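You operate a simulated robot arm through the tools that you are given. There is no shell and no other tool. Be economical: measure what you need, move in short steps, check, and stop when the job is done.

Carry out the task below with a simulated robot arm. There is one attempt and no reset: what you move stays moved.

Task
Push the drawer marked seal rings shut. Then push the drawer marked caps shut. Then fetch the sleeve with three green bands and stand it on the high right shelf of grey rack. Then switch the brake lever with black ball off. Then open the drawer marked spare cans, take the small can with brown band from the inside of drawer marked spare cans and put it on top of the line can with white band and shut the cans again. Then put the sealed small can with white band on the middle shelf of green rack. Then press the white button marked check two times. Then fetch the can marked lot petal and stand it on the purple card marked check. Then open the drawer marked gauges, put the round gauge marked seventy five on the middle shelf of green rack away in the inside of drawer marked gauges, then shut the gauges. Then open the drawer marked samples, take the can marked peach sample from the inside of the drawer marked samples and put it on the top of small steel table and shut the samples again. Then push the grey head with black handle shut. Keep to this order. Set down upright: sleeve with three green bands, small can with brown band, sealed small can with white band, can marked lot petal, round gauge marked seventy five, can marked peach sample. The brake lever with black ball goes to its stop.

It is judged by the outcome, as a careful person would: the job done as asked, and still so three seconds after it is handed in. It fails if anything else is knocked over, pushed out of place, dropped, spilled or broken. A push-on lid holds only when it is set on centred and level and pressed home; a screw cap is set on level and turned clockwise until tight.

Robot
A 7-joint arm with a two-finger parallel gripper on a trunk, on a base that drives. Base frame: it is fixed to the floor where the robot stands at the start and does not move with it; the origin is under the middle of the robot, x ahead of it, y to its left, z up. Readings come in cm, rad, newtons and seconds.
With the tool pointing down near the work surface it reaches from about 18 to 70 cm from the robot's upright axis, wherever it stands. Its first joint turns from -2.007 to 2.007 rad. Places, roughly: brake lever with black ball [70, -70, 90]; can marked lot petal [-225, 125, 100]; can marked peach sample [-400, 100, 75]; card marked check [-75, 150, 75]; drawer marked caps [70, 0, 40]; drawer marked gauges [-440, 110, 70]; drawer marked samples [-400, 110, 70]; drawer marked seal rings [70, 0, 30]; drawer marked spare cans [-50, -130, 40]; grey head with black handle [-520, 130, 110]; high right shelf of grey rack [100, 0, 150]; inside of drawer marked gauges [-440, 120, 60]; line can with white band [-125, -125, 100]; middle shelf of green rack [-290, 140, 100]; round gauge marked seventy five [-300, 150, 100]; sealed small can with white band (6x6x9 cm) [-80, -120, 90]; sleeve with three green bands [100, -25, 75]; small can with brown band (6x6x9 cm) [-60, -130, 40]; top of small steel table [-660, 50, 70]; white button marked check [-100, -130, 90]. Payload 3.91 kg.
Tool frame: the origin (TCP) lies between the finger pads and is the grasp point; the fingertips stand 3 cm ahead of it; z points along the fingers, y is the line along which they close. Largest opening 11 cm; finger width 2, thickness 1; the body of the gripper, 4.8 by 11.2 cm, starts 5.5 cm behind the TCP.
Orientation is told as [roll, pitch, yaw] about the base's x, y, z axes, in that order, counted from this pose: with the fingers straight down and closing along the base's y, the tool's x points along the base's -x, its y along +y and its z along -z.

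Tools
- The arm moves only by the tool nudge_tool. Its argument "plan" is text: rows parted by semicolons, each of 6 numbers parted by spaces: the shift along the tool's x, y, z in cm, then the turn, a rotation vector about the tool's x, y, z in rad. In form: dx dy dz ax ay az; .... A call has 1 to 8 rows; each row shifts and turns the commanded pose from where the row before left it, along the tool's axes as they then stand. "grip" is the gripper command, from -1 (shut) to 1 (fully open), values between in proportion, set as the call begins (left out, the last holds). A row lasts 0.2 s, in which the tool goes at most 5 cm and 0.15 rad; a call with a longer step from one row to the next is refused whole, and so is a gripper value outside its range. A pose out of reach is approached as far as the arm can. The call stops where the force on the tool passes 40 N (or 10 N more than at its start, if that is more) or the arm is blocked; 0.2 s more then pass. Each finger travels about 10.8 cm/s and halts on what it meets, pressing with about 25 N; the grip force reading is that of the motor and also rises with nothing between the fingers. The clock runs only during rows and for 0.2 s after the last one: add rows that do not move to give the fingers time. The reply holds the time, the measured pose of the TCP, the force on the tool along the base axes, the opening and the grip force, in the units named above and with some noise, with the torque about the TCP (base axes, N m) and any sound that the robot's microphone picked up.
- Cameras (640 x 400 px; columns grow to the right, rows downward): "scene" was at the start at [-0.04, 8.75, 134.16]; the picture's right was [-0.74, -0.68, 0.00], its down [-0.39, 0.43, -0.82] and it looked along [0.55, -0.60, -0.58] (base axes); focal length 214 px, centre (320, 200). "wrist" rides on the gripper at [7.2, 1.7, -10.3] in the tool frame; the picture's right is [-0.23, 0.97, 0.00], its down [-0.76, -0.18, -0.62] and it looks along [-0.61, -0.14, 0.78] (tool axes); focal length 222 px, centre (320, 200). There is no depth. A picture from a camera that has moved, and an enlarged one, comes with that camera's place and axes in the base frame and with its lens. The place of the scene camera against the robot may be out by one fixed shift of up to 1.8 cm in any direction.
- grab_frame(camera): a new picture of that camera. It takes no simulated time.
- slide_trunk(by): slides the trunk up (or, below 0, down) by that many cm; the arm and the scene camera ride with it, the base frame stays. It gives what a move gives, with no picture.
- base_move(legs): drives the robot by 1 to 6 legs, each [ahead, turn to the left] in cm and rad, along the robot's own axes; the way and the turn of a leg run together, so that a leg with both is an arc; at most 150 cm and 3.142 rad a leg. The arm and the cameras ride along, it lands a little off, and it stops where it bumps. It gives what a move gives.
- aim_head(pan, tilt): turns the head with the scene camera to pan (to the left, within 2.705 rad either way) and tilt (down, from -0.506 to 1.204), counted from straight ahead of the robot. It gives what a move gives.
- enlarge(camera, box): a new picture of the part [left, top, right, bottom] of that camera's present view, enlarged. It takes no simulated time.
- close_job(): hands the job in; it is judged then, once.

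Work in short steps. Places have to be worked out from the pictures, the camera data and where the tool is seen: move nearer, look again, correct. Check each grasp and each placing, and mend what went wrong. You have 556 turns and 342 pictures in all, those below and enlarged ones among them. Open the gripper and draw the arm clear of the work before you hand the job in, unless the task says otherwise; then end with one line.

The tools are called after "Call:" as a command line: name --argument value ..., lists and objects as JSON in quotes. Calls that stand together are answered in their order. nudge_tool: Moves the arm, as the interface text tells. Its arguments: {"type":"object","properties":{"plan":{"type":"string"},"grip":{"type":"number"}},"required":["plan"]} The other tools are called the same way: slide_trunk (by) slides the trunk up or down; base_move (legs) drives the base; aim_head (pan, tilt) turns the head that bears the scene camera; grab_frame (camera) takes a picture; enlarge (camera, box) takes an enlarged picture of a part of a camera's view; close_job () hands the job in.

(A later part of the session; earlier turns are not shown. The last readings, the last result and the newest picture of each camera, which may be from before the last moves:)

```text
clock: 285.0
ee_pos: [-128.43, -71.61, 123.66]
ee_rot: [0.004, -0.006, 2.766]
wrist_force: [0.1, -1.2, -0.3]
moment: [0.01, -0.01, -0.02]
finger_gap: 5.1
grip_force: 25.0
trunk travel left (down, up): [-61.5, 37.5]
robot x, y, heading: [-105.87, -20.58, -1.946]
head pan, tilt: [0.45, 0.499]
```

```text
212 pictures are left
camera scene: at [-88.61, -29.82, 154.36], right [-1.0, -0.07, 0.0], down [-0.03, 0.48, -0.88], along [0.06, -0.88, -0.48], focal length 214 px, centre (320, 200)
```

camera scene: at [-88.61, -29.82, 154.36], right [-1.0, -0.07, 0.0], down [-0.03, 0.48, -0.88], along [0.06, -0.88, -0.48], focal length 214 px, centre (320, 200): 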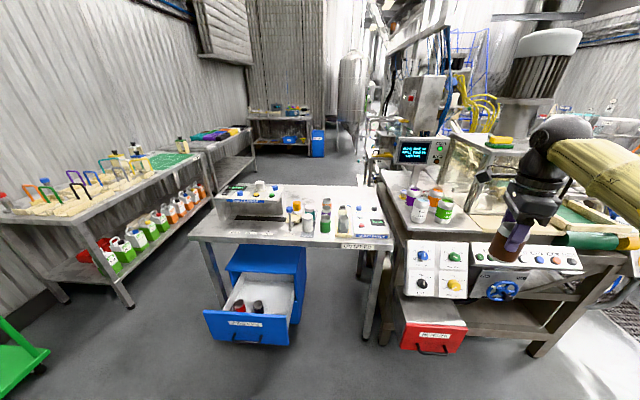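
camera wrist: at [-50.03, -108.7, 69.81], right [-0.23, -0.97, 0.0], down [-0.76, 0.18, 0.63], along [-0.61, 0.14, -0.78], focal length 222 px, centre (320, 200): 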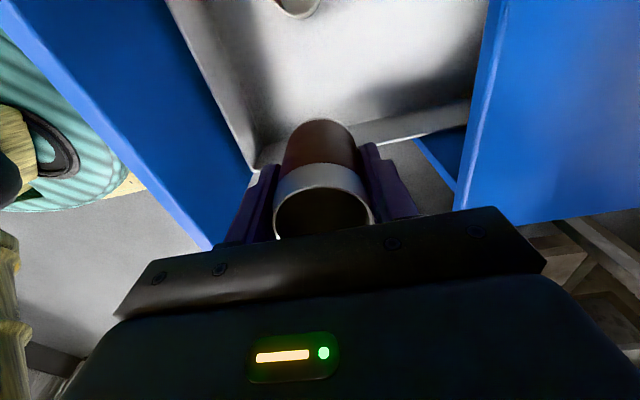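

Call:
enlarge --camera "scene" --box '[380, 170, 480, 240]'

Call:
enlarge --camera "scene" --box '[270, 180, 400, 260]'

```text
5.71 times, centred on (430, 205) of scene
camera zoom: at [-88.61, -29.82, 154.36], right [-1.0, -0.07, 0.0], down [-0.03, 0.48, -0.88], along [0.06, -0.88, -0.48], focal length 1226 px, centre (-309, 171)
```

zoom: 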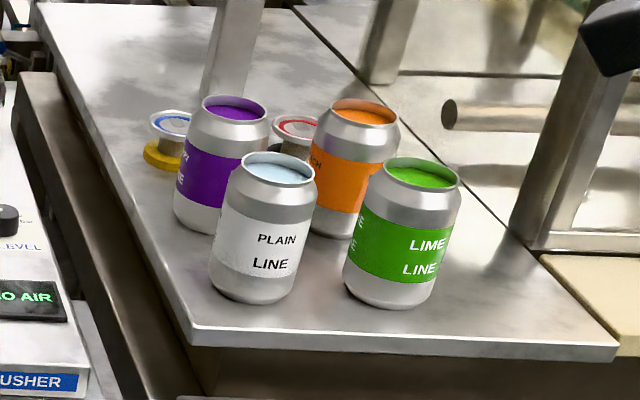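

```text
4.92 times, centred on (335, 220) of scene
camera zoom: at [-88.61, -29.82, 154.36], right [-1.0, -0.07, 0.0], down [-0.03, 0.48, -0.88], along [0.06, -0.88, -0.48], focal length 1056 px, centre (246, 102)
```

zoom: 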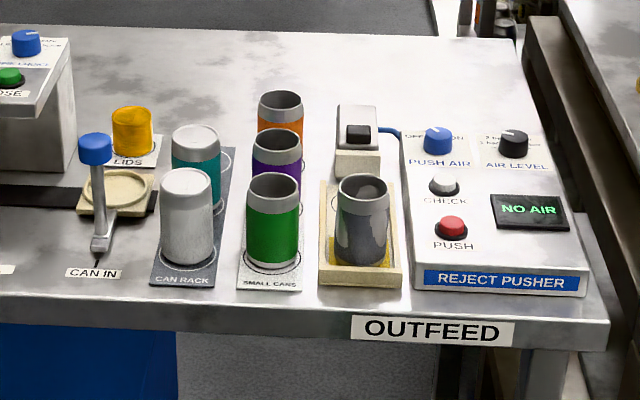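

The target is the "PLAIN LINE" can (white band). I take a second view from 20 cm lower to triangulate it.

Call:
slide_trunk --by -20

Call:
grab_frame --camera "scene"

Call:
enlarge --camera "scene" --box '[380, 120, 480, 190]'

Call:
enlarge --camera "scene" --box '[270, 130, 400, 210]'

```text
clock: 287.2
ee_pos: [-128.41, -71.47, 103.54]
ee_rot: [0.002, -0.007, 2.764]
wrist_force: [-0.1, 0.0, -0.4]
moment: [-0.01, -0.01, 0.01]
finger_gap: 5.12
grip_force: 25.0
trunk travel left (down, up): [-41.5, 57.5]
robot x, y, heading: [-105.49, -20.43, -1.943]
head pan, tilt: [0.45, 0.499]
```

```text
209 pictures are left
camera scene: at [-88.59, -29.81, 134.36], right [-1.0, -0.07, 0.0], down [-0.03, 0.48, -0.88], along [0.06, -0.88, -0.48], focal length 214 px, centre (320, 200)
```

scene: 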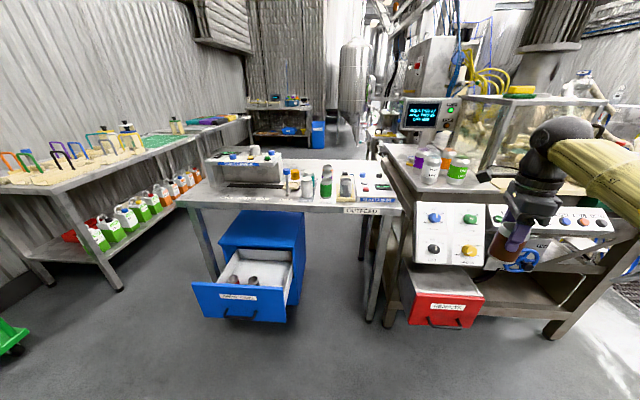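

```text
5.71 times, centred on (430, 155) of scene
camera zoom: at [-88.59, -29.81, 134.36], right [-1.0, -0.07, 0.0], down [-0.03, 0.48, -0.88], along [0.06, -0.88, -0.48], focal length 1226 px, centre (-309, 457)
```

zoom: 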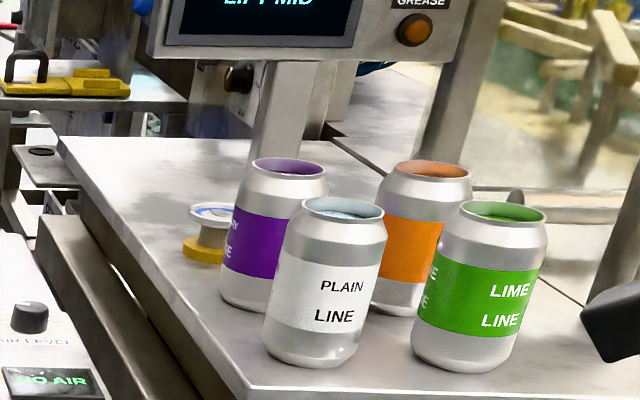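

```text
4.92 times, centred on (335, 170) of scene
camera zoom: at [-88.59, -29.81, 134.36], right [-1.0, -0.07, 0.0], down [-0.03, 0.48, -0.88], along [0.06, -0.88, -0.48], focal length 1056 px, centre (246, 348)
```

zoom: 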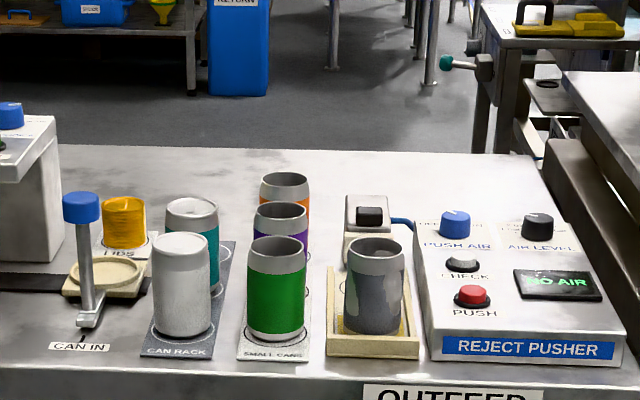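

Line can rim ≈ (-129.4,-118.8,107.9), sealed white can top ≈ (-76.6,-119,96), CHECK button ≈ (-104,-130.6,90). I raise up, face the bench, and drive in.

Call:
slide_trunk --by 22

Call:
base_move --legs '[[0, 0.373], [35, 0]]'

Call:
aim_head --pan -0.2 --tilt 0.6

Call:
grab_frame --camera "scene"

Call:
grab_frame --camera "wrist"

```text
clock: 289.5
ee_pos: [-128.46, -71.52, 125.6]
ee_rot: [0.001, -0.007, 2.766]
wrist_force: [-0.3, -0.2, 0.2]
moment: [-0.01, 0.02, 0.0]
finger_gap: 5.1
grip_force: 24.8
trunk travel left (down, up): [-63.5, 35.5]
robot x, y, heading: [-105.86, -20.3, -1.946]
head pan, tilt: [0.45, 0.499]
```

```text
clock: 293.6
ee_pos: [-108.32, -111.4, 125.62]
ee_rot: [0.001, -0.009, 3.141]
wrist_force: [0.8, -1.1, -0.2]
moment: [-0.03, -0.01, -0.03]
finger_gap: 5.1
grip_force: 24.7
trunk travel left (down, up): [-63.5, 35.5]
robot x, y, heading: [-105.41, -55.59, -1.571]
head pan, tilt: [0.45, 0.499]
```

```text
clock: 294.7
ee_pos: [-108.37, -111.44, 125.65]
ee_rot: [0.003, -0.006, 3.139]
wrist_force: [-0.3, -1.1, -0.1]
moment: [0.0, 0.0, -0.04]
finger_gap: 5.08
grip_force: 25.1
trunk travel left (down, up): [-63.5, 35.5]
robot x, y, heading: [-105.59, -55.68, -1.575]
head pan, tilt: [-0.201, 0.6]
```

```text
206 pictures are left
camera scene: at [-92.25, -58.51, 155.45], right [-0.98, 0.2, 0.0], down [0.11, 0.55, -0.83], along [-0.17, -0.81, -0.56], focal length 214 px, centre (320, 200)
```

scene: 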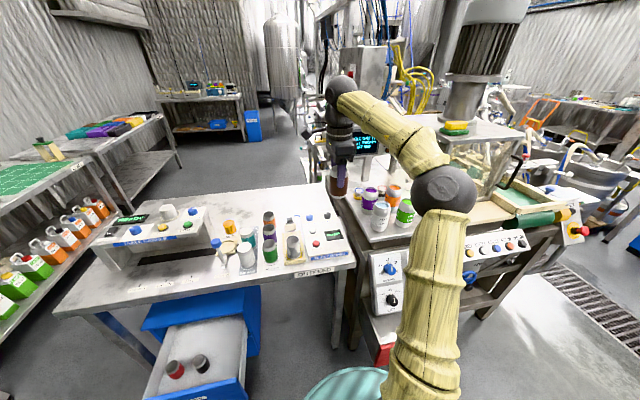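

```text
205 pictures are left
camera wrist: at [-100.91, -113.07, 135.89], right [-0.23, -0.97, 0.0], down [-0.76, 0.18, 0.63], along [-0.61, 0.14, -0.78], focal length 222 px, centre (320, 200)
```

wrist: 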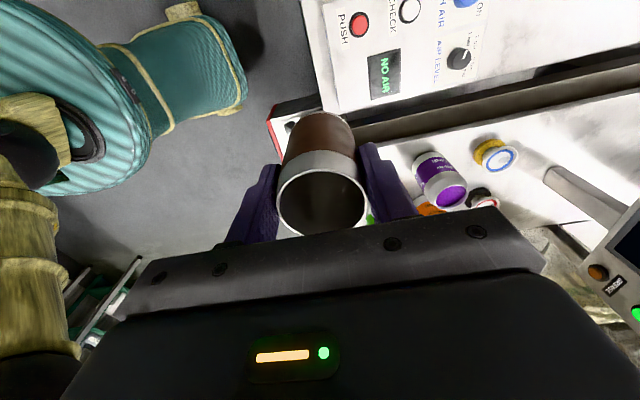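

I shift toward the line can in x first.

Call:
nudge_tool --plan "-3.5 0 0 0 0 0; -3.5 0 0 0 0 0; -3.5 0 0 0 0 0; -3.5 0 0 0 0 0; -3.5 0 0 0 0 0; -3.5 0 0 0 0 0; 0 0 0 0 0 0"

Call:
grab_frame --camera "wrist"

Call:
grab_frame --camera "scene"

```text
clock: 296.3
ee_pos: [-129.46, -111.37, 125.85]
ee_rot: [0.001, -0.006, 3.14]
wrist_force: [-0.4, -0.5, -0.3]
moment: [0.0, -0.01, -0.01]
finger_gap: 5.11
grip_force: 25.3
trunk travel left (down, up): [-63.5, 35.5]
robot x, y, heading: [-105.4, -55.99, -1.571]
head pan, tilt: [-0.201, 0.6]
```

```text
204 pictures are left
camera wrist: at [-122.01, -113.05, 136.24], right [-0.23, -0.97, 0.0], down [-0.76, 0.18, 0.63], along [-0.61, 0.14, -0.78], focal length 222 px, centre (320, 200)
```

wrist: 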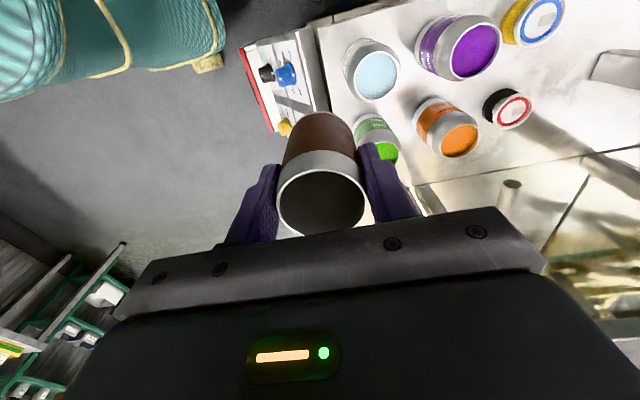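

```text
203 pictures are left
camera scene: at [-92.28, -58.51, 155.45], right [-0.98, 0.2, 0.0], down [0.11, 0.55, -0.82], along [-0.17, -0.81, -0.57], focal length 214 px, centre (320, 200)
```

scene: 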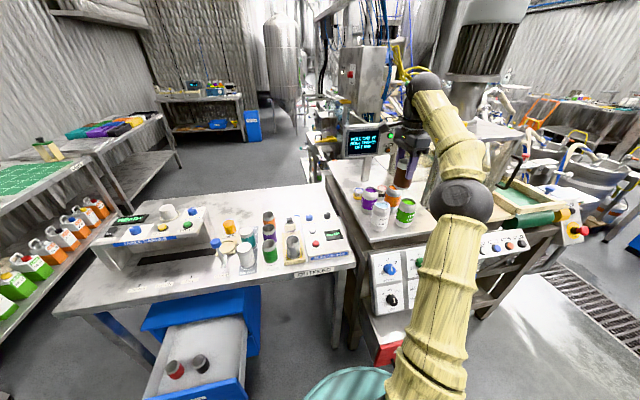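

From this view the white-band can's top is at about (-128.3,-118.4). I move over it.

Call:
nudge_tool --plan "0.4 2.4 0 0 0 0; 0.4 2.4 0 0 0 0; 0.3 2.2 0 0 0 0; 0 0 0 0 0 0"

Call:
grab_frame --camera "wrist"

Call:
enlarge --camera "scene" --box '[340, 120, 460, 240]'

```text
clock: 297.3
ee_pos: [-129.12, -114.15, 125.08]
ee_rot: [0.003, -0.009, 3.141]
wrist_force: [0.1, -0.1, 0.4]
moment: [-0.02, 0.02, 0.05]
finger_gap: 5.08
grip_force: 25.0
out of reach, approached as far as the arm can: row 1, 2, 3
trunk travel left (down, up): [-63.5, 35.5]
robot x, y, heading: [-105.5, -55.93, -1.57]
head pan, tilt: [-0.201, 0.6]
```

```text
202 pictures are left
camera wrist: at [-121.64, -115.74, 135.41], right [-0.23, -0.97, 0.0], down [-0.76, 0.18, 0.63], along [-0.61, 0.14, -0.78], focal length 222 px, centre (320, 200)
```

wrist: 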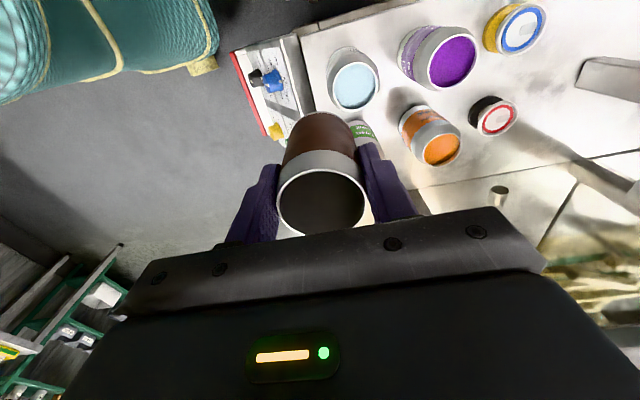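

```text
3.33 times, centred on (400, 180) of scene
camera zoom: at [-92.2, -58.55, 155.44], right [-0.98, 0.2, 0.0], down [0.11, 0.55, -0.82], along [-0.17, -0.81, -0.57], focal length 715 px, centre (53, 267)
```

zoom: 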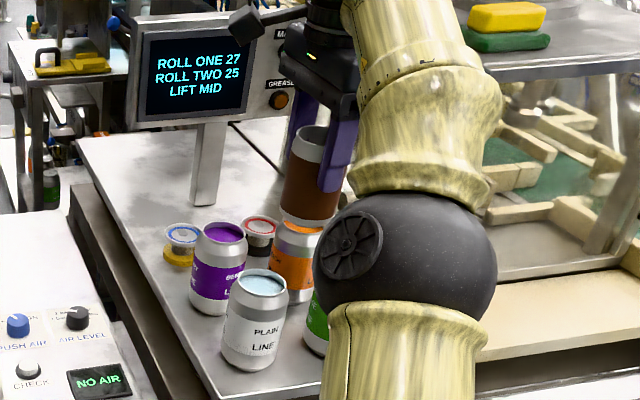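

The reach is limited, so I use the base: 4.3 cm forward, then a small x correction.

Call:
base_move --legs '[[4.3, 0]]'

Call:
nudge_tool --plan "1 0 0 0 0 0; 0 0 0 0 0 0"

Call:
grab_frame --camera "wrist"

Call:
enlarge --camera "scene" --box '[340, 120, 460, 240]'

```text
clock: 298.2
ee_pos: [-129.12, -118.56, 125.07]
ee_rot: [0.003, -0.007, 3.138]
wrist_force: [0.4, -0.4, -0.5]
moment: [-0.03, 0.02, -0.05]
finger_gap: 5.09
grip_force: 24.6
trunk travel left (down, up): [-63.5, 35.5]
robot x, y, heading: [-105.76, -59.83, -1.575]
head pan, tilt: [-0.201, 0.6]
```

```text
clock: 298.8
ee_pos: [-128.16, -118.35, 125.13]
ee_rot: [0.003, -0.006, 3.137]
wrist_force: [-0.5, 0.2, -0.1]
moment: [0.01, -0.03, -0.02]
finger_gap: 5.11
grip_force: 24.8
trunk travel left (down, up): [-63.5, 35.5]
robot x, y, heading: [-105.73, -60.35, -1.575]
head pan, tilt: [-0.201, 0.6]
```

```text
200 pictures are left
camera wrist: at [-120.74, -120.03, 135.44], right [-0.23, -0.97, 0.0], down [-0.76, 0.18, 0.63], along [-0.61, 0.14, -0.78], focal length 222 px, centre (320, 200)
```

wrist: 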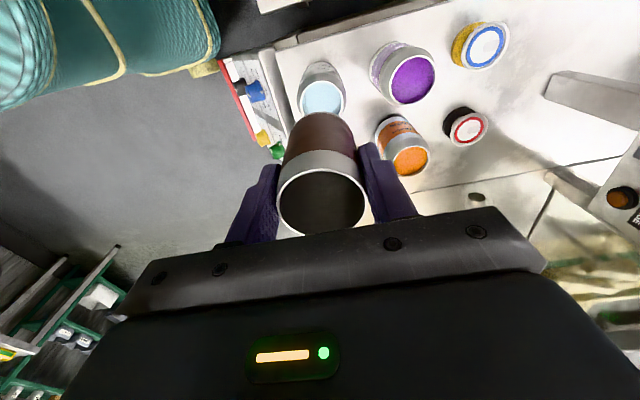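

```text
3.33 times, centred on (400, 180) of scene
camera zoom: at [-92.29, -62.83, 155.45], right [-0.98, 0.2, 0.0], down [0.11, 0.55, -0.82], along [-0.17, -0.81, -0.57], focal length 715 px, centre (53, 267)
```

zoom: 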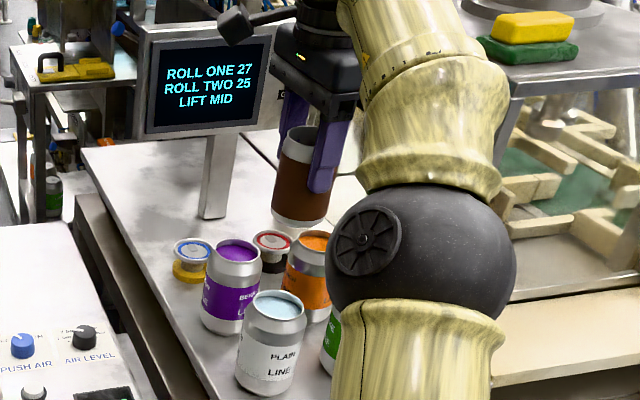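

Well aligned (the line can is on column 322, below the held can). I descend to just above, then gently.

Call:
nudge_tool --plan "0.3 0 2.5 0 0 0; 0 0 2.5 0 0 0; 0 0 2.5 0 0 0; 0 0 1.5 0 0 0; 0 0 0 0 0 0"

Call:
enlarge --camera "scene" --box '[340, 120, 460, 240]'

Call:
grab_frame --camera "wrist"

```text
clock: 300.0
ee_pos: [-127.87, -118.42, 116.14]
ee_rot: [0.004, -0.007, 3.14]
wrist_force: [-0.9, 0.1, -0.6]
moment: [-0.01, 0.0, -0.01]
finger_gap: 5.07
grip_force: 24.6
trunk travel left (down, up): [-63.5, 35.5]
robot x, y, heading: [-105.86, -60.13, -1.577]
head pan, tilt: [-0.201, 0.6]
```

```text
3.33 times, centred on (400, 180) of scene
camera zoom: at [-92.28, -62.83, 155.45], right [-0.98, 0.2, 0.0], down [0.11, 0.55, -0.82], along [-0.17, -0.81, -0.57], focal length 715 px, centre (53, 267)
```

zoom: 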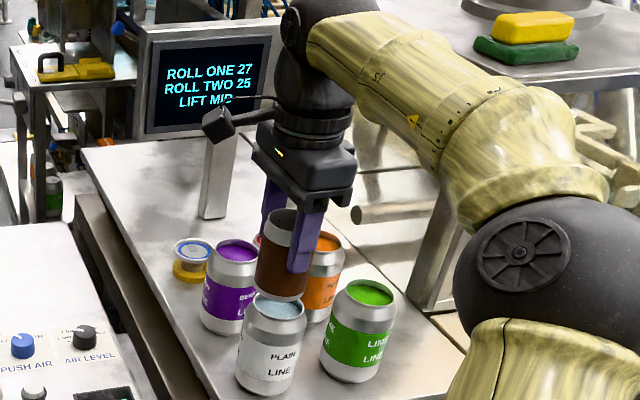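

```text
197 pictures are left
camera wrist: at [-120.47, -120.07, 126.38], right [-0.23, -0.97, 0.0], down [-0.76, 0.18, 0.63], along [-0.61, 0.14, -0.78], focal length 222 px, centre (320, 200)
```

wrist: 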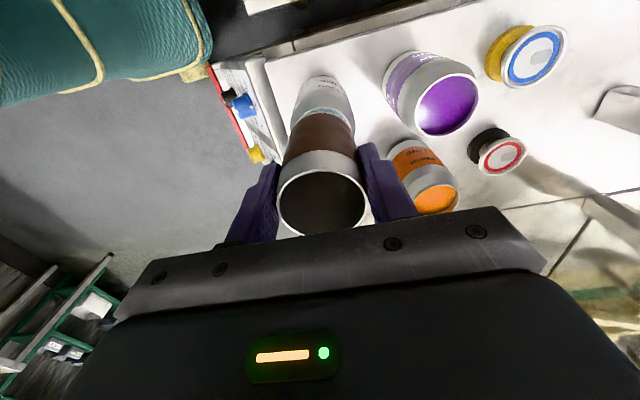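

Call:
nudge_tool --plan "0 0 0.7 0 0 0; 0 0 0.4 0 0 0; 0 0 0.3 0 0 0; 0 0 0 0 0 0"

Call:
enlarge --camera "scene" --box '[350, 150, 430, 230]'

```text
clock: 301.0
ee_pos: [-128.04, -118.41, 114.7]
ee_rot: [0.005, -0.007, 3.14]
wrist_force: [-0.7, -0.3, 0.4]
moment: [-0.02, 0.02, 0.02]
finger_gap: 5.09
grip_force: 25.3
trunk travel left (down, up): [-63.5, 35.5]
robot x, y, heading: [-105.69, -60.25, -1.578]
head pan, tilt: [-0.201, 0.6]
```

```text
5.00 times, centred on (390, 190) of scene
camera zoom: at [-92.28, -62.83, 155.45], right [-0.98, 0.2, 0.0], down [0.11, 0.55, -0.82], along [-0.17, -0.81, -0.57], focal length 1072 px, centre (-30, 250)
```

zoom: 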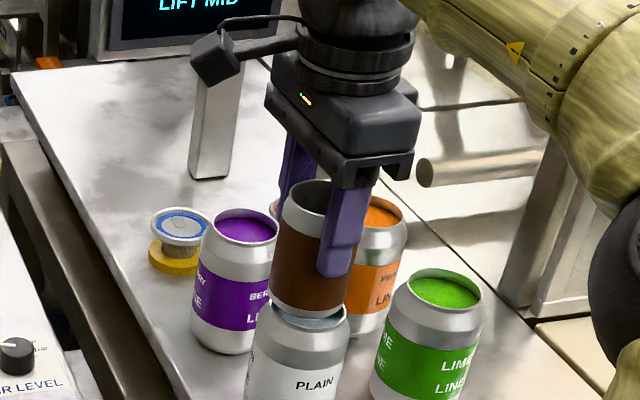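

Call:
nudge_tool --plan "0 0 0.3 0 0 0; 0 0 0.3 0 0 0; 0 0 0.3 0 0 0; 0 0 0 0 0 0"

Call:
enlarge --camera "scene" --box '[350, 150, 430, 230]'

```text
clock: 302.0
ee_pos: [-127.86, -118.32, 113.95]
ee_rot: [0.004, -0.011, 3.137]
wrist_force: [-1.7, -2.3, 16.4]
moment: [-0.11, 0.13, 0.03]
finger_gap: 5.09
grip_force: 24.3
trunk travel left (down, up): [-63.5, 35.5]
robot x, y, heading: [-105.58, -60.51, -1.577]
head pan, tilt: [-0.201, 0.6]
```

```text
5.00 times, centred on (390, 190) of scene
camera zoom: at [-92.24, -62.7, 155.46], right [-0.98, 0.2, 0.0], down [0.11, 0.55, -0.83], along [-0.17, -0.81, -0.56], focal length 1072 px, centre (-30, 250)
```

zoom: 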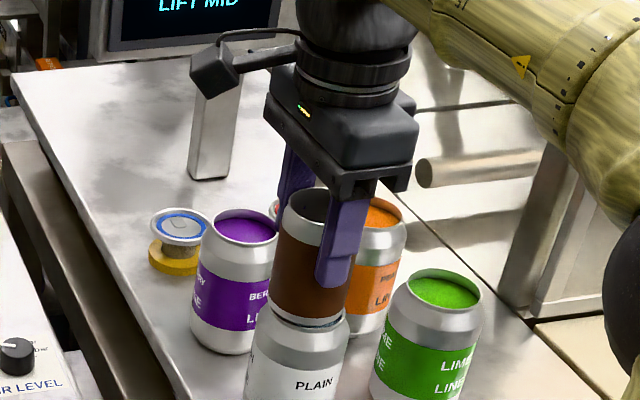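

Seated on the line can (16 N), centred. I relax slightly and release.

Call:
nudge_tool --plan "0 0 -0.2 0 0 0; 0 0 0 0 0 0"

Call:
nudge_tool --plan "0 0 0 0 0 0; 0 0 0 0 0 0; 0 0 0 0 0 0" --grip 0.6

Call:
nudge_tool --plan "0 0 -2 0 0 0; 0 0 -3 0 0 0; 0 0 -4 0 0 0; 0 0 0 0 0 0"

Call:
enlarge --camera "scene" --box '[350, 150, 430, 230]'

Call:
grab_frame --camera "wrist"

```text
clock: 302.6
ee_pos: [-127.91, -118.31, 114.05]
ee_rot: [0.001, -0.009, 3.14]
wrist_force: [1.0, 0.5, 3.9]
moment: [0.02, -0.16, -0.03]
finger_gap: 5.07
grip_force: 25.5
trunk travel left (down, up): [-63.5, 35.5]
robot x, y, heading: [-105.91, -60.3, -1.574]
head pan, tilt: [-0.201, 0.6]
```

```text
clock: 303.4
ee_pos: [-128.13, -118.37, 114.02]
ee_rot: [0.001, -0.006, 3.138]
wrist_force: [0.2, -0.5, 0.0]
moment: [0.01, 0.03, -0.02]
finger_gap: 8.81
grip_force: 0.0
trunk travel left (down, up): [-63.5, 35.5]
robot x, y, heading: [-105.78, -59.92, -1.574]
head pan, tilt: [-0.201, 0.6]
```

```text
clock: 304.4
ee_pos: [-127.93, -118.44, 122.92]
ee_rot: [0.002, -0.008, 3.139]
wrist_force: [0.3, -0.3, -0.7]
moment: [-0.01, 0.0, 0.0]
finger_gap: 8.81
grip_force: 0.1
trunk travel left (down, up): [-63.5, 35.5]
robot x, y, heading: [-105.61, -60.18, -1.572]
head pan, tilt: [-0.201, 0.6]
```

```text
5.00 times, centred on (390, 190) of scene
camera zoom: at [-92.29, -62.82, 155.45], right [-0.98, 0.2, 0.0], down [0.11, 0.55, -0.83], along [-0.17, -0.81, -0.56], focal length 1072 px, centre (-30, 250)
```

zoom: 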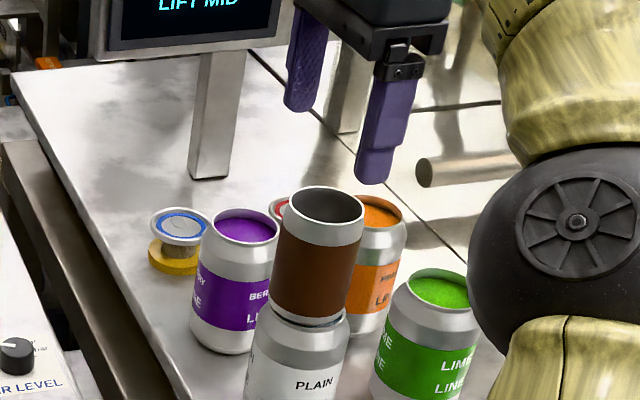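

```text
193 pictures are left
camera wrist: at [-120.57, -120.21, 133.23], right [-0.23, -0.97, 0.0], down [-0.76, 0.18, 0.63], along [-0.61, 0.14, -0.78], focal length 222 px, centre (320, 200)
```

wrist: 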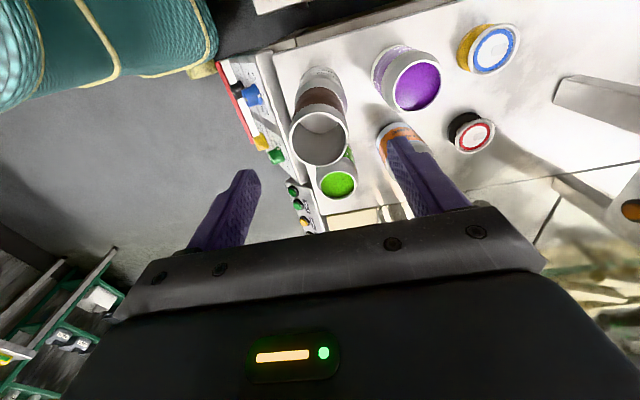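

The stack is good. Now I shut the drawer: raise, back off, and drive over to x≈-52 in front of it.

Call:
slide_trunk --by 8

Call:
base_move --legs '[[-40, 0], [0, 1.57], [54, 0], [0, -1.57]]'

Call:
nudge_tool --plan "3.5 0 0 -0.14 0 0; 3.5 0 0 -0.14 0 0; 3.5 0 0 -0.14 0 0; 3.5 0 0 -0.14 0 0; 3.5 0 0 -0.14 0 0; 3 0 0 0 0 0; 0 0 0 0 0 0" --grip -1

Call:
aim_head --pan 0.1 --tilt 0.7

Call:
grab_frame --camera "scene"

```text
clock: 305.6
ee_pos: [-128.04, -118.57, 130.75]
ee_rot: [0.002, -0.006, 3.141]
wrist_force: [-0.5, 0.2, -0.4]
moment: [0.03, 0.01, -0.03]
finger_gap: 8.78
grip_force: 0.0
trunk travel left (down, up): [-71.5, 27.5]
robot x, y, heading: [-105.98, -60.39, -1.581]
head pan, tilt: [-0.201, 0.6]
```

```text
clock: 322.6
ee_pos: [-74.83, -79.34, 130.93]
ee_rot: [0.001, -0.009, 3.128]
wrist_force: [-0.9, -0.1, 0.0]
moment: [-0.02, 0.0, 0.02]
finger_gap: 8.8
grip_force: 0.1
trunk travel left (down, up): [-71.5, 27.5]
robot x, y, heading: [-52.14, -20.93, -1.584]
head pan, tilt: [-0.201, 0.6]
```

```text
clock: 324.2
ee_pos: [-54.3, -79.6, 130.82]
ee_rot: [0.703, -0.008, 3.127]
wrist_force: [-0.8, -0.3, 0.1]
moment: [0.0, 0.01, 0.0]
finger_gap: 0.0
grip_force: 25.1
trunk travel left (down, up): [-71.5, 27.5]
robot x, y, heading: [-52.33, -21.07, -1.584]
head pan, tilt: [-0.201, 0.6]
```

```text
clock: 325.0
ee_pos: [-54.33, -79.74, 130.75]
ee_rot: [0.702, -0.007, 3.127]
wrist_force: [-0.2, -0.4, -0.5]
moment: [-0.03, 0.0, -0.01]
finger_gap: 0.01
grip_force: 25.1
trunk travel left (down, up): [-71.5, 27.5]
robot x, y, heading: [-51.99, -20.79, -1.579]
head pan, tilt: [0.099, 0.7]
```

```text
192 pictures are left
camera scene: at [-35.94, -23.83, 162.59], right [-1.0, -0.08, 0.0], down [-0.05, 0.64, -0.77], along [0.06, -0.76, -0.64], focal length 214 px, centre (320, 200)
```

scene: 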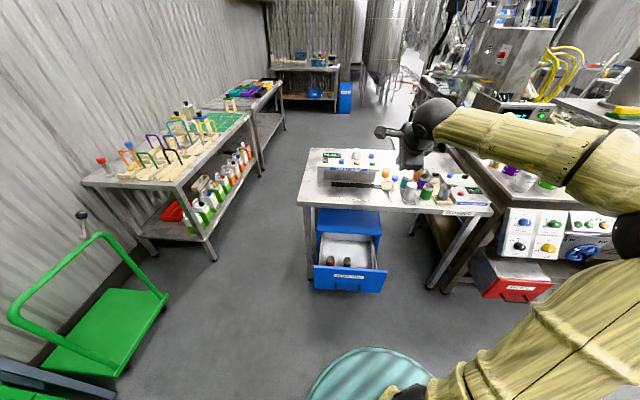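

Call:
slide_trunk --by -40

Call:
slide_trunk --by -31

Call:
nudge_tool --plan "3.5 0 0 0 0 0; 3.5 0 0 0 0 0; 0 -1.94 2.3 0 0 0; 0 -1.94 2.3 0 0 0; 0 -1.94 2.3 0 0 0; 0 -1.94 2.3 0 0 0; 0 0 0 0 0 0"

Call:
grab_frame --camera "scene"

```text
clock: 328.9
ee_pos: [-54.39, -79.64, 90.79]
ee_rot: [0.701, -0.007, 3.128]
wrist_force: [-0.5, -0.4, -0.5]
moment: [-0.04, -0.02, 0.01]
finger_gap: 0.0
grip_force: 25.3
trunk travel left (down, up): [-31.5, 67.5]
robot x, y, heading: [-52.19, -21.1, -1.584]
head pan, tilt: [0.099, 0.7]
```

```text
clock: 331.9
ee_pos: [-54.38, -79.63, 59.84]
ee_rot: [0.703, -0.008, 3.127]
wrist_force: [-0.5, 0.5, 0.5]
moment: [0.02, 0.0, 0.01]
finger_gap: 0.01
grip_force: 25.0
trunk travel left (down, up): [-0.5, 98.5]
robot x, y, heading: [-52.09, -21.41, -1.589]
head pan, tilt: [0.099, 0.7]
```

```text
clock: 333.5
ee_pos: [-47.6, -79.65, 47.69]
ee_rot: [0.704, -0.007, 3.128]
wrist_force: [0.2, 0.5, -0.2]
moment: [0.03, 0.02, 0.01]
finger_gap: 0.01
grip_force: 25.1
trunk travel left (down, up): [-0.5, 98.5]
robot x, y, heading: [-52.09, -21.05, -1.584]
head pan, tilt: [0.099, 0.7]
```

```text
191 pictures are left
camera scene: at [-35.93, -23.82, 91.59], right [-1.0, -0.09, 0.0], down [-0.06, 0.64, -0.76], along [0.07, -0.76, -0.64], focal length 214 px, centre (320, 200)
```

scene: 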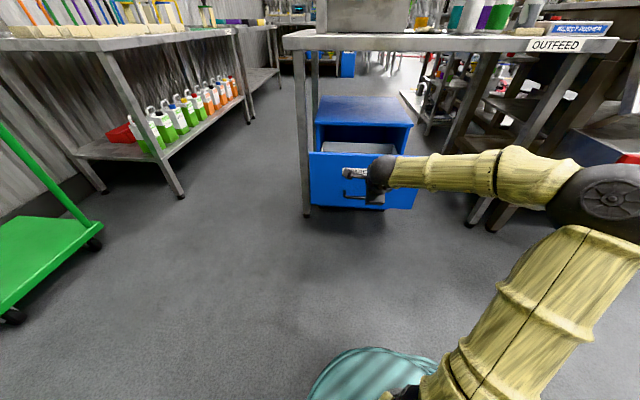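

The tip is level with the drawer face above the handle. I drive forward to shut it.

Call:
base_move --legs '[[33, 0]]'

Call:
base_move --legs '[[2.5, 0]]'

Call:
base_move --legs '[[1.5, 0]]'

Call:
grab_frame --camera "scene"

```text
clock: 336.0
ee_pos: [-48.28, -112.79, 47.72]
ee_rot: [0.704, -0.009, 3.127]
wrist_force: [0.3, -0.8, -0.1]
moment: [0.0, 0.04, 0.01]
finger_gap: 0.0
grip_force: 25.1
trunk travel left (down, up): [-0.5, 98.5]
robot x, y, heading: [-52.52, -53.93, -1.591]
head pan, tilt: [0.099, 0.7]
```

```text
clock: 336.8
ee_pos: [-48.29, -114.93, 47.7]
ee_rot: [0.7, -0.009, 3.124]
wrist_force: [-2.6, 34.1, 0.9]
moment: [0.55, 0.04, 0.06]
finger_gap: 0.02
grip_force: 25.2
trunk travel left (down, up): [-0.5, 98.5]
robot x, y, heading: [-52.72, -56.57, -1.588]
head pan, tilt: [0.099, 0.7]
```

```text
clock: 337.6
ee_pos: [-48.4, -115.0, 47.68]
ee_rot: [0.694, -0.014, 3.122]
wrist_force: [-4.1, 15.4, 13.5]
moment: [-0.07, -0.05, 0.05]
finger_gap: 0.03
grip_force: 25.3
trunk travel left (down, up): [-0.5, 98.5]
robot x, y, heading: [-52.93, -56.76, -1.585]
head pan, tilt: [0.099, 0.7]
stopped in leg 1: the force on the tool passed its limit at 69 N (the readings are from after the stop); the commanded pose is now the measured one
```

```text
190 pictures are left
camera scene: at [-36.51, -59.51, 91.59], right [-1.0, -0.08, 0.0], down [-0.05, 0.64, -0.77], along [0.06, -0.76, -0.64], focal length 214 px, centre (320, 200)
```

scene: 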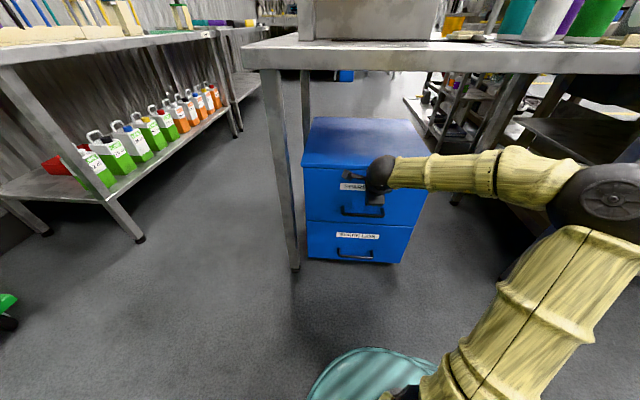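

Drawer closed. Next is the sealed white-band can at about (-76.6,-119), rim z≈96. I back off, raise, straighten the tool, and yaw 45° so the camera misses the blue knob next to it.

Call:
base_move --legs '[[-25, 0]]'

Call:
slide_trunk --by 40

Call:
slide_trunk --by 28

Call:
nudge_tool --plan "-3.5 0 0 0.14 0 0; -3.5 0 0 0.14 0 0; -3.5 0 0 0.14 0 0; -3.5 0 0 0.14 0 0; -3.5 0 0 0.135 0 0; -3 0 0 0 0 0; 0 0 0 0 0 0" --grip 0.5

Call:
nudge_tool --plan "0 0 0 0 0 -0.15; 0 0 0 0 0 -0.15; 0 0 0 0 0 -0.15; 0 0 0 0 0 -0.15; 0 0 0 0 0 -0.15; 0 0 0 0 0 0"

Call:
aim_head --pan 0.1 --tilt 0.6

Call:
grab_frame --camera "scene"

```text
clock: 339.6
ee_pos: [-47.54, -89.52, 47.52]
ee_rot: [0.693, -0.013, 3.126]
wrist_force: [-0.2, 0.5, 0.8]
moment: [0.0, 0.01, 0.02]
finger_gap: 0.0
grip_force: 25.3
trunk travel left (down, up): [-0.5, 98.5]
robot x, y, heading: [-52.06, -30.94, -1.586]
head pan, tilt: [0.099, 0.7]
```

```text
clock: 343.5
ee_pos: [-47.53, -89.46, 87.53]
ee_rot: [0.693, -0.013, 3.129]
wrist_force: [0.3, -0.2, 0.4]
moment: [0.0, -0.03, -0.01]
finger_gap: 0.0
grip_force: 25.3
trunk travel left (down, up): [-40.5, 58.5]
robot x, y, heading: [-52.32, -31.65, -1.578]
head pan, tilt: [0.099, 0.7]
```

```text
clock: 346.3
ee_pos: [-47.47, -89.54, 115.49]
ee_rot: [0.691, -0.015, 3.127]
wrist_force: [0.6, 0.1, -0.3]
moment: [0.02, 0.0, -0.05]
finger_gap: 0.01
grip_force: 24.8
trunk travel left (down, up): [-68.5, 30.5]
robot x, y, heading: [-51.98, -31.28, -1.587]
head pan, tilt: [0.099, 0.7]
```

```text
clock: 347.9
ee_pos: [-68.07, -89.26, 115.81]
ee_rot: [-0.005, -0.012, 3.131]
wrist_force: [0.4, -0.5, -0.5]
moment: [0.0, 0.02, 0.01]
finger_gap: 8.25
grip_force: 0.1
trunk travel left (down, up): [-68.5, 30.5]
robot x, y, heading: [-51.91, -31.19, -1.58]
head pan, tilt: [0.099, 0.7]
```

```text
clock: 349.3
ee_pos: [-68.06, -89.22, 115.91]
ee_rot: [-0.013, -0.007, -2.402]
wrist_force: [0.2, -0.3, -0.4]
moment: [0.02, 0.03, 0.02]
finger_gap: 8.2
grip_force: 0.0
trunk travel left (down, up): [-68.5, 30.5]
robot x, y, heading: [-52.06, -31.27, -1.582]
head pan, tilt: [0.099, 0.7]
```

```text
clock: 350.0
ee_pos: [-68.07, -89.26, 115.86]
ee_rot: [-0.012, -0.008, -2.407]
wrist_force: [0.1, 0.5, 0.6]
moment: [-0.01, -0.01, -0.02]
finger_gap: 8.22
grip_force: 0.0
trunk travel left (down, up): [-68.5, 30.5]
robot x, y, heading: [-52.37, -31.53, -1.579]
head pan, tilt: [0.099, 0.6]
```

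```text
189 pictures are left
camera scene: at [-36.09, -34.35, 160.45], right [-1.0, -0.09, 0.0], down [-0.05, 0.56, -0.82], along [0.07, -0.82, -0.57], focal length 214 px, centre (320, 200)
```

scene: 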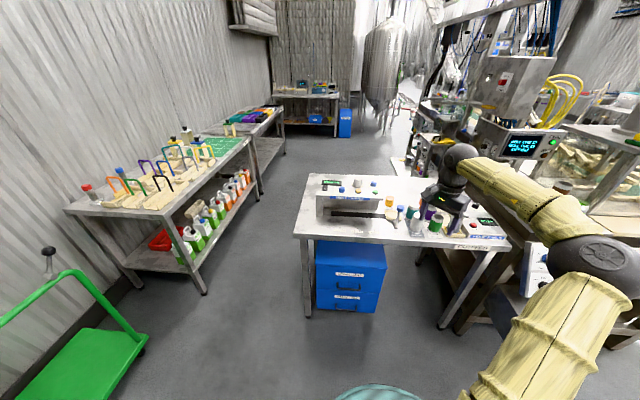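

Drawer shut. I drive closer and use the wrist camera over the white can.

Call:
base_move --legs '[[22, 0]]'

Call:
nudge_tool --plan "-2.1 -1.9 0 0 0 0; -2.1 -1.9 0 0 0 0; -2.1 -1.9 0 0 0 0; 0 0 0 0 0 0"

Call:
grab_frame --camera "wrist"

Call:
grab_frame --camera "scene"

```text
clock: 351.9
ee_pos: [-68.37, -111.36, 115.69]
ee_rot: [-0.012, -0.007, -2.405]
wrist_force: [0.1, 0.0, -0.2]
moment: [0.0, 0.02, -0.03]
finger_gap: 8.27
grip_force: 0.0
trunk travel left (down, up): [-68.5, 30.5]
robot x, y, heading: [-52.64, -53.25, -1.587]
head pan, tilt: [0.099, 0.6]
```

```text
clock: 352.9
ee_pos: [-76.84, -111.12, 115.82]
ee_rot: [-0.012, -0.006, -2.406]
wrist_force: [0.6, 0.6, -0.3]
moment: [0.01, 0.01, 0.0]
finger_gap: 8.22
grip_force: 0.1
trunk travel left (down, up): [-68.5, 30.5]
robot x, y, heading: [-52.02, -53.02, -1.578]
head pan, tilt: [0.099, 0.6]
```

```text
188 pictures are left
camera wrist: at [-70.12, -107.44, 126.15], right [0.49, -0.87, -0.01], down [-0.68, -0.38, 0.63], along [-0.56, -0.3, -0.78], focal length 222 px, centre (320, 200)
```

wrist: 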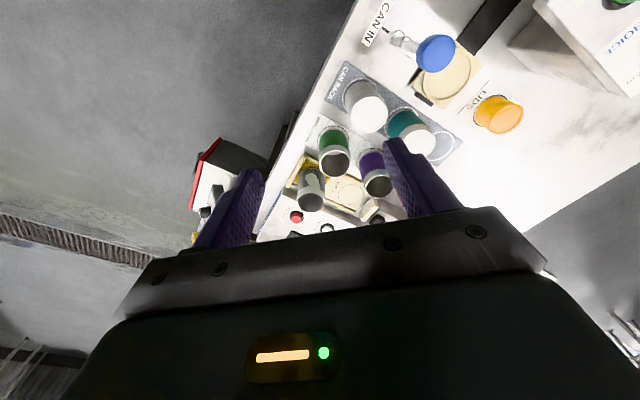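

```text
187 pictures are left
camera scene: at [-36.35, -56.45, 160.45], right [-1.0, -0.09, 0.0], down [-0.05, 0.56, -0.82], along [0.07, -0.82, -0.57], focal length 214 px, centre (320, 200)
```

scene: 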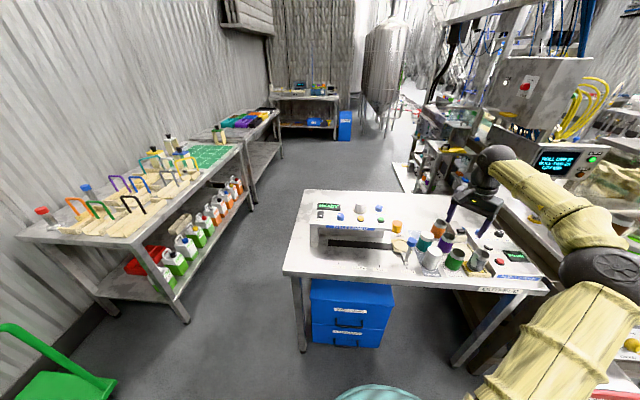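

Wrist view puts the can at about (-75.2,-117.4) and the knob at (-67,-117.8). I yaw 0.3 more for camera clearance and move above the can.

Call:
nudge_tool --plan "0 0 0 0 0 -0.15; 0 0 0 0 0 -0.15; 0 0 0 0 0 0" --grip 0.36

Call:
base_move --legs '[[5.5, 0]]'

Call:
grab_frame --camera "wrist"

```text
clock: 353.6
ee_pos: [-76.89, -111.19, 115.99]
ee_rot: [-0.013, -0.005, -2.103]
wrist_force: [0.5, -0.7, -0.4]
moment: [0.01, -0.02, 0.01]
finger_gap: 7.5
grip_force: 0.0
trunk travel left (down, up): [-68.5, 30.5]
robot x, y, heading: [-52.23, -53.56, -1.584]
head pan, tilt: [0.099, 0.6]
```

```text
clock: 354.6
ee_pos: [-76.89, -116.82, 115.93]
ee_rot: [-0.014, -0.002, -2.105]
wrist_force: [0.2, 0.6, -0.1]
moment: [0.03, -0.01, 0.04]
finger_gap: 7.48
grip_force: 0.0
trunk travel left (down, up): [-68.5, 30.5]
robot x, y, heading: [-52.81, -58.9, -1.582]
head pan, tilt: [0.099, 0.6]
```

```text
186 pictures are left
camera wrist: at [-71.5, -111.36, 126.11], right [0.72, -0.69, -0.01], down [-0.53, -0.57, 0.63], along [-0.44, -0.45, -0.78], focal length 222 px, centre (320, 200)
```

wrist: 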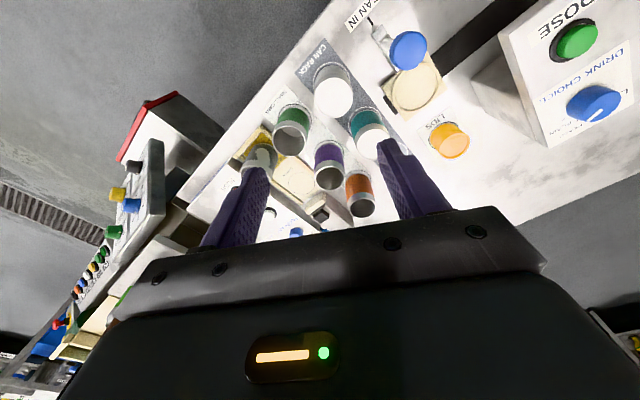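

Call:
nudge_tool --plan "-0.95 1.7 0 0 0 0; 0 0 2.5 0 0 0; 0 0 2.5 0 0 0; 0 0 2.5 0 0 0; 0 0 0 0 0 0"

Call:
grab_frame --camera "wrist"

Call:
enlarge --camera "scene" --box '[370, 180, 530, 300]'

```text
clock: 355.8
ee_pos: [-76.1, -118.14, 108.18]
ee_rot: [-0.012, -0.003, -2.107]
wrist_force: [0.6, 0.0, -0.6]
moment: [-0.03, -0.03, 0.04]
finger_gap: 7.49
grip_force: 0.0
trunk travel left (down, up): [-68.5, 30.5]
robot x, y, heading: [-51.86, -59.09, -1.583]
head pan, tilt: [0.099, 0.6]
```

```text
185 pictures are left
camera wrist: at [-70.67, -112.76, 118.49], right [0.72, -0.69, -0.01], down [-0.53, -0.57, 0.63], along [-0.44, -0.45, -0.78], focal length 222 px, centre (320, 200)
```

wrist: 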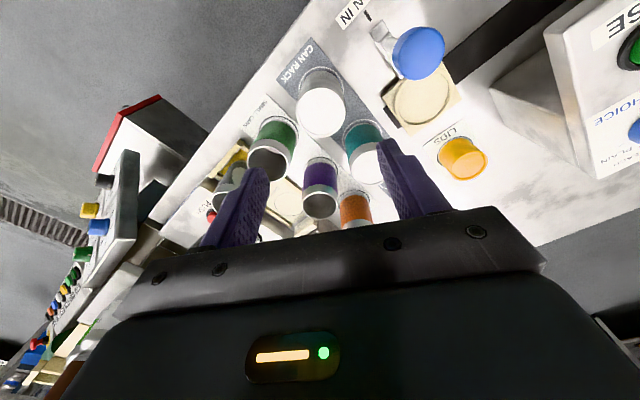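

```text
3.33 times, centred on (450, 240) of scene
camera zoom: at [-36.42, -61.94, 160.45], right [-1.0, -0.09, 0.0], down [-0.05, 0.56, -0.82], along [0.07, -0.82, -0.57], focal length 715 px, centre (-113, 67)
```

zoom: 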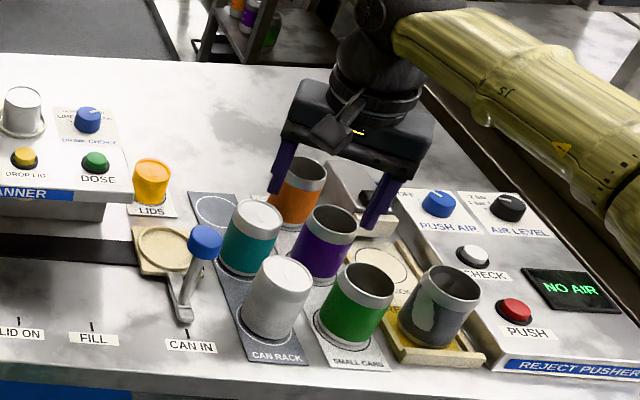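

Can top ≈ (-75.5,-117.6,97), aligned laterally. I make a small correction and descend in stages.

Call:
nudge_tool --plan "0.8 0.1 2 0 0 0; 0 0 2.5 0 0 0; 0 0 2.5 0 0 0; 0 0 0 0 0 0"

Call:
grab_frame --camera "wrist"

Call:
enlarge --camera "scene" --box '[370, 180, 530, 300]'

```text
clock: 356.8
ee_pos: [-75.58, -117.67, 101.34]
ee_rot: [-0.015, -0.004, -2.106]
wrist_force: [-0.2, -0.1, 0.8]
moment: [0.0, 0.0, -0.02]
finger_gap: 7.49
grip_force: 0.0
trunk travel left (down, up): [-68.5, 30.5]
robot x, y, heading: [-52.66, -58.94, -1.581]
head pan, tilt: [0.099, 0.6]
```

```text
183 pictures are left
camera wrist: at [-70.2, -112.36, 111.64], right [0.72, -0.69, -0.01], down [-0.53, -0.57, 0.63], along [-0.44, -0.45, -0.78], focal length 222 px, centre (320, 200)
```

wrist: 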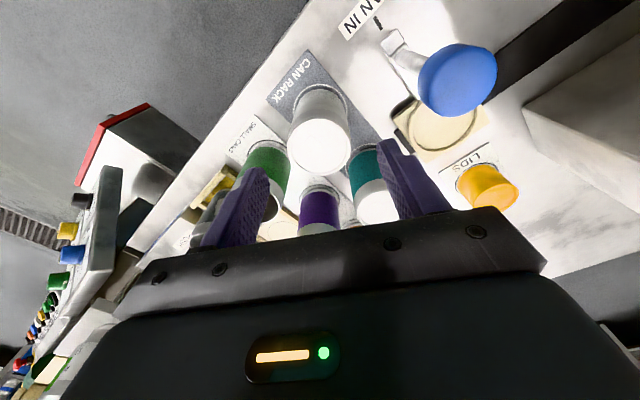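

```text
3.33 times, centred on (450, 240) of scene
camera zoom: at [-36.41, -61.94, 160.45], right [-1.0, -0.09, 0.0], down [-0.05, 0.56, -0.82], along [0.07, -0.82, -0.57], focal length 715 px, centre (-113, 67)
```

zoom: 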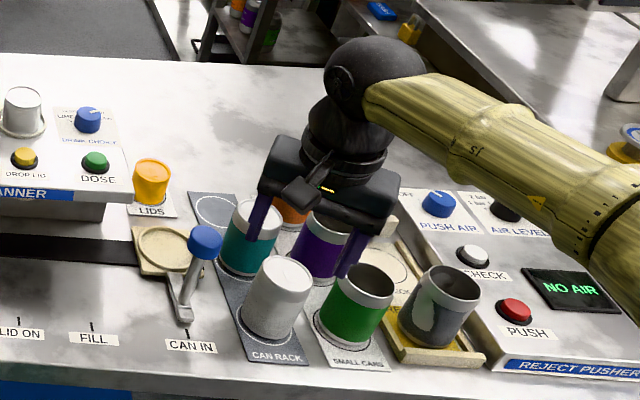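

Alignment is consistent in both views. I descend 7.5 cm around the can.

Call:
nudge_tool --plan "0.3 0.1 2 0 0 0; 0 0 2 0 0 0; 0 0 2 0 0 0; 0 0 1.5 0 0 0; 0 0 0 0 0 0"

Call:
grab_frame --camera "wrist"

Call:
enlarge --camera "scene" --box '[370, 180, 530, 300]'

```text
clock: 358.0
ee_pos: [-75.32, -117.44, 93.83]
ee_rot: [-0.011, -0.004, -2.108]
wrist_force: [0.2, -0.9, -0.1]
moment: [0.0, -0.02, -0.02]
finger_gap: 7.46
grip_force: 0.2
trunk travel left (down, up): [-68.5, 30.5]
robot x, y, heading: [-52.73, -59.28, -1.584]
head pan, tilt: [0.099, 0.6]
```

```text
181 pictures are left
camera wrist: at [-69.94, -112.05, 104.06], right [0.72, -0.69, -0.01], down [-0.53, -0.57, 0.63], along [-0.44, -0.45, -0.78], focal length 222 px, centre (320, 200)
```

wrist: 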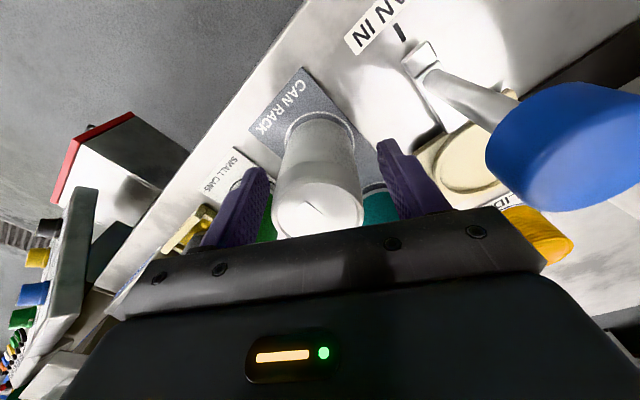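

```text
3.33 times, centred on (450, 240) of scene
camera zoom: at [-36.41, -61.94, 160.45], right [-1.0, -0.09, 0.0], down [-0.05, 0.56, -0.82], along [0.07, -0.82, -0.57], focal length 715 px, centre (-113, 67)
```

zoom: 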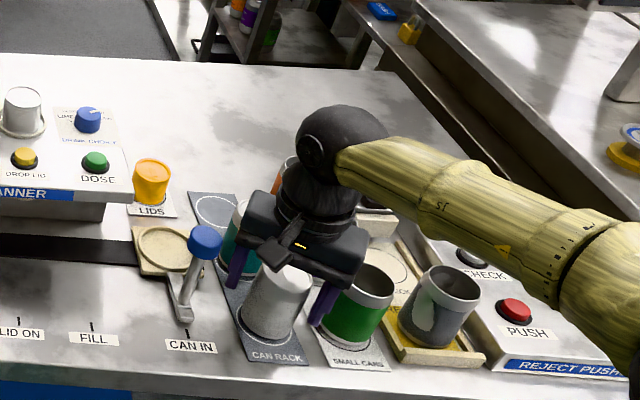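

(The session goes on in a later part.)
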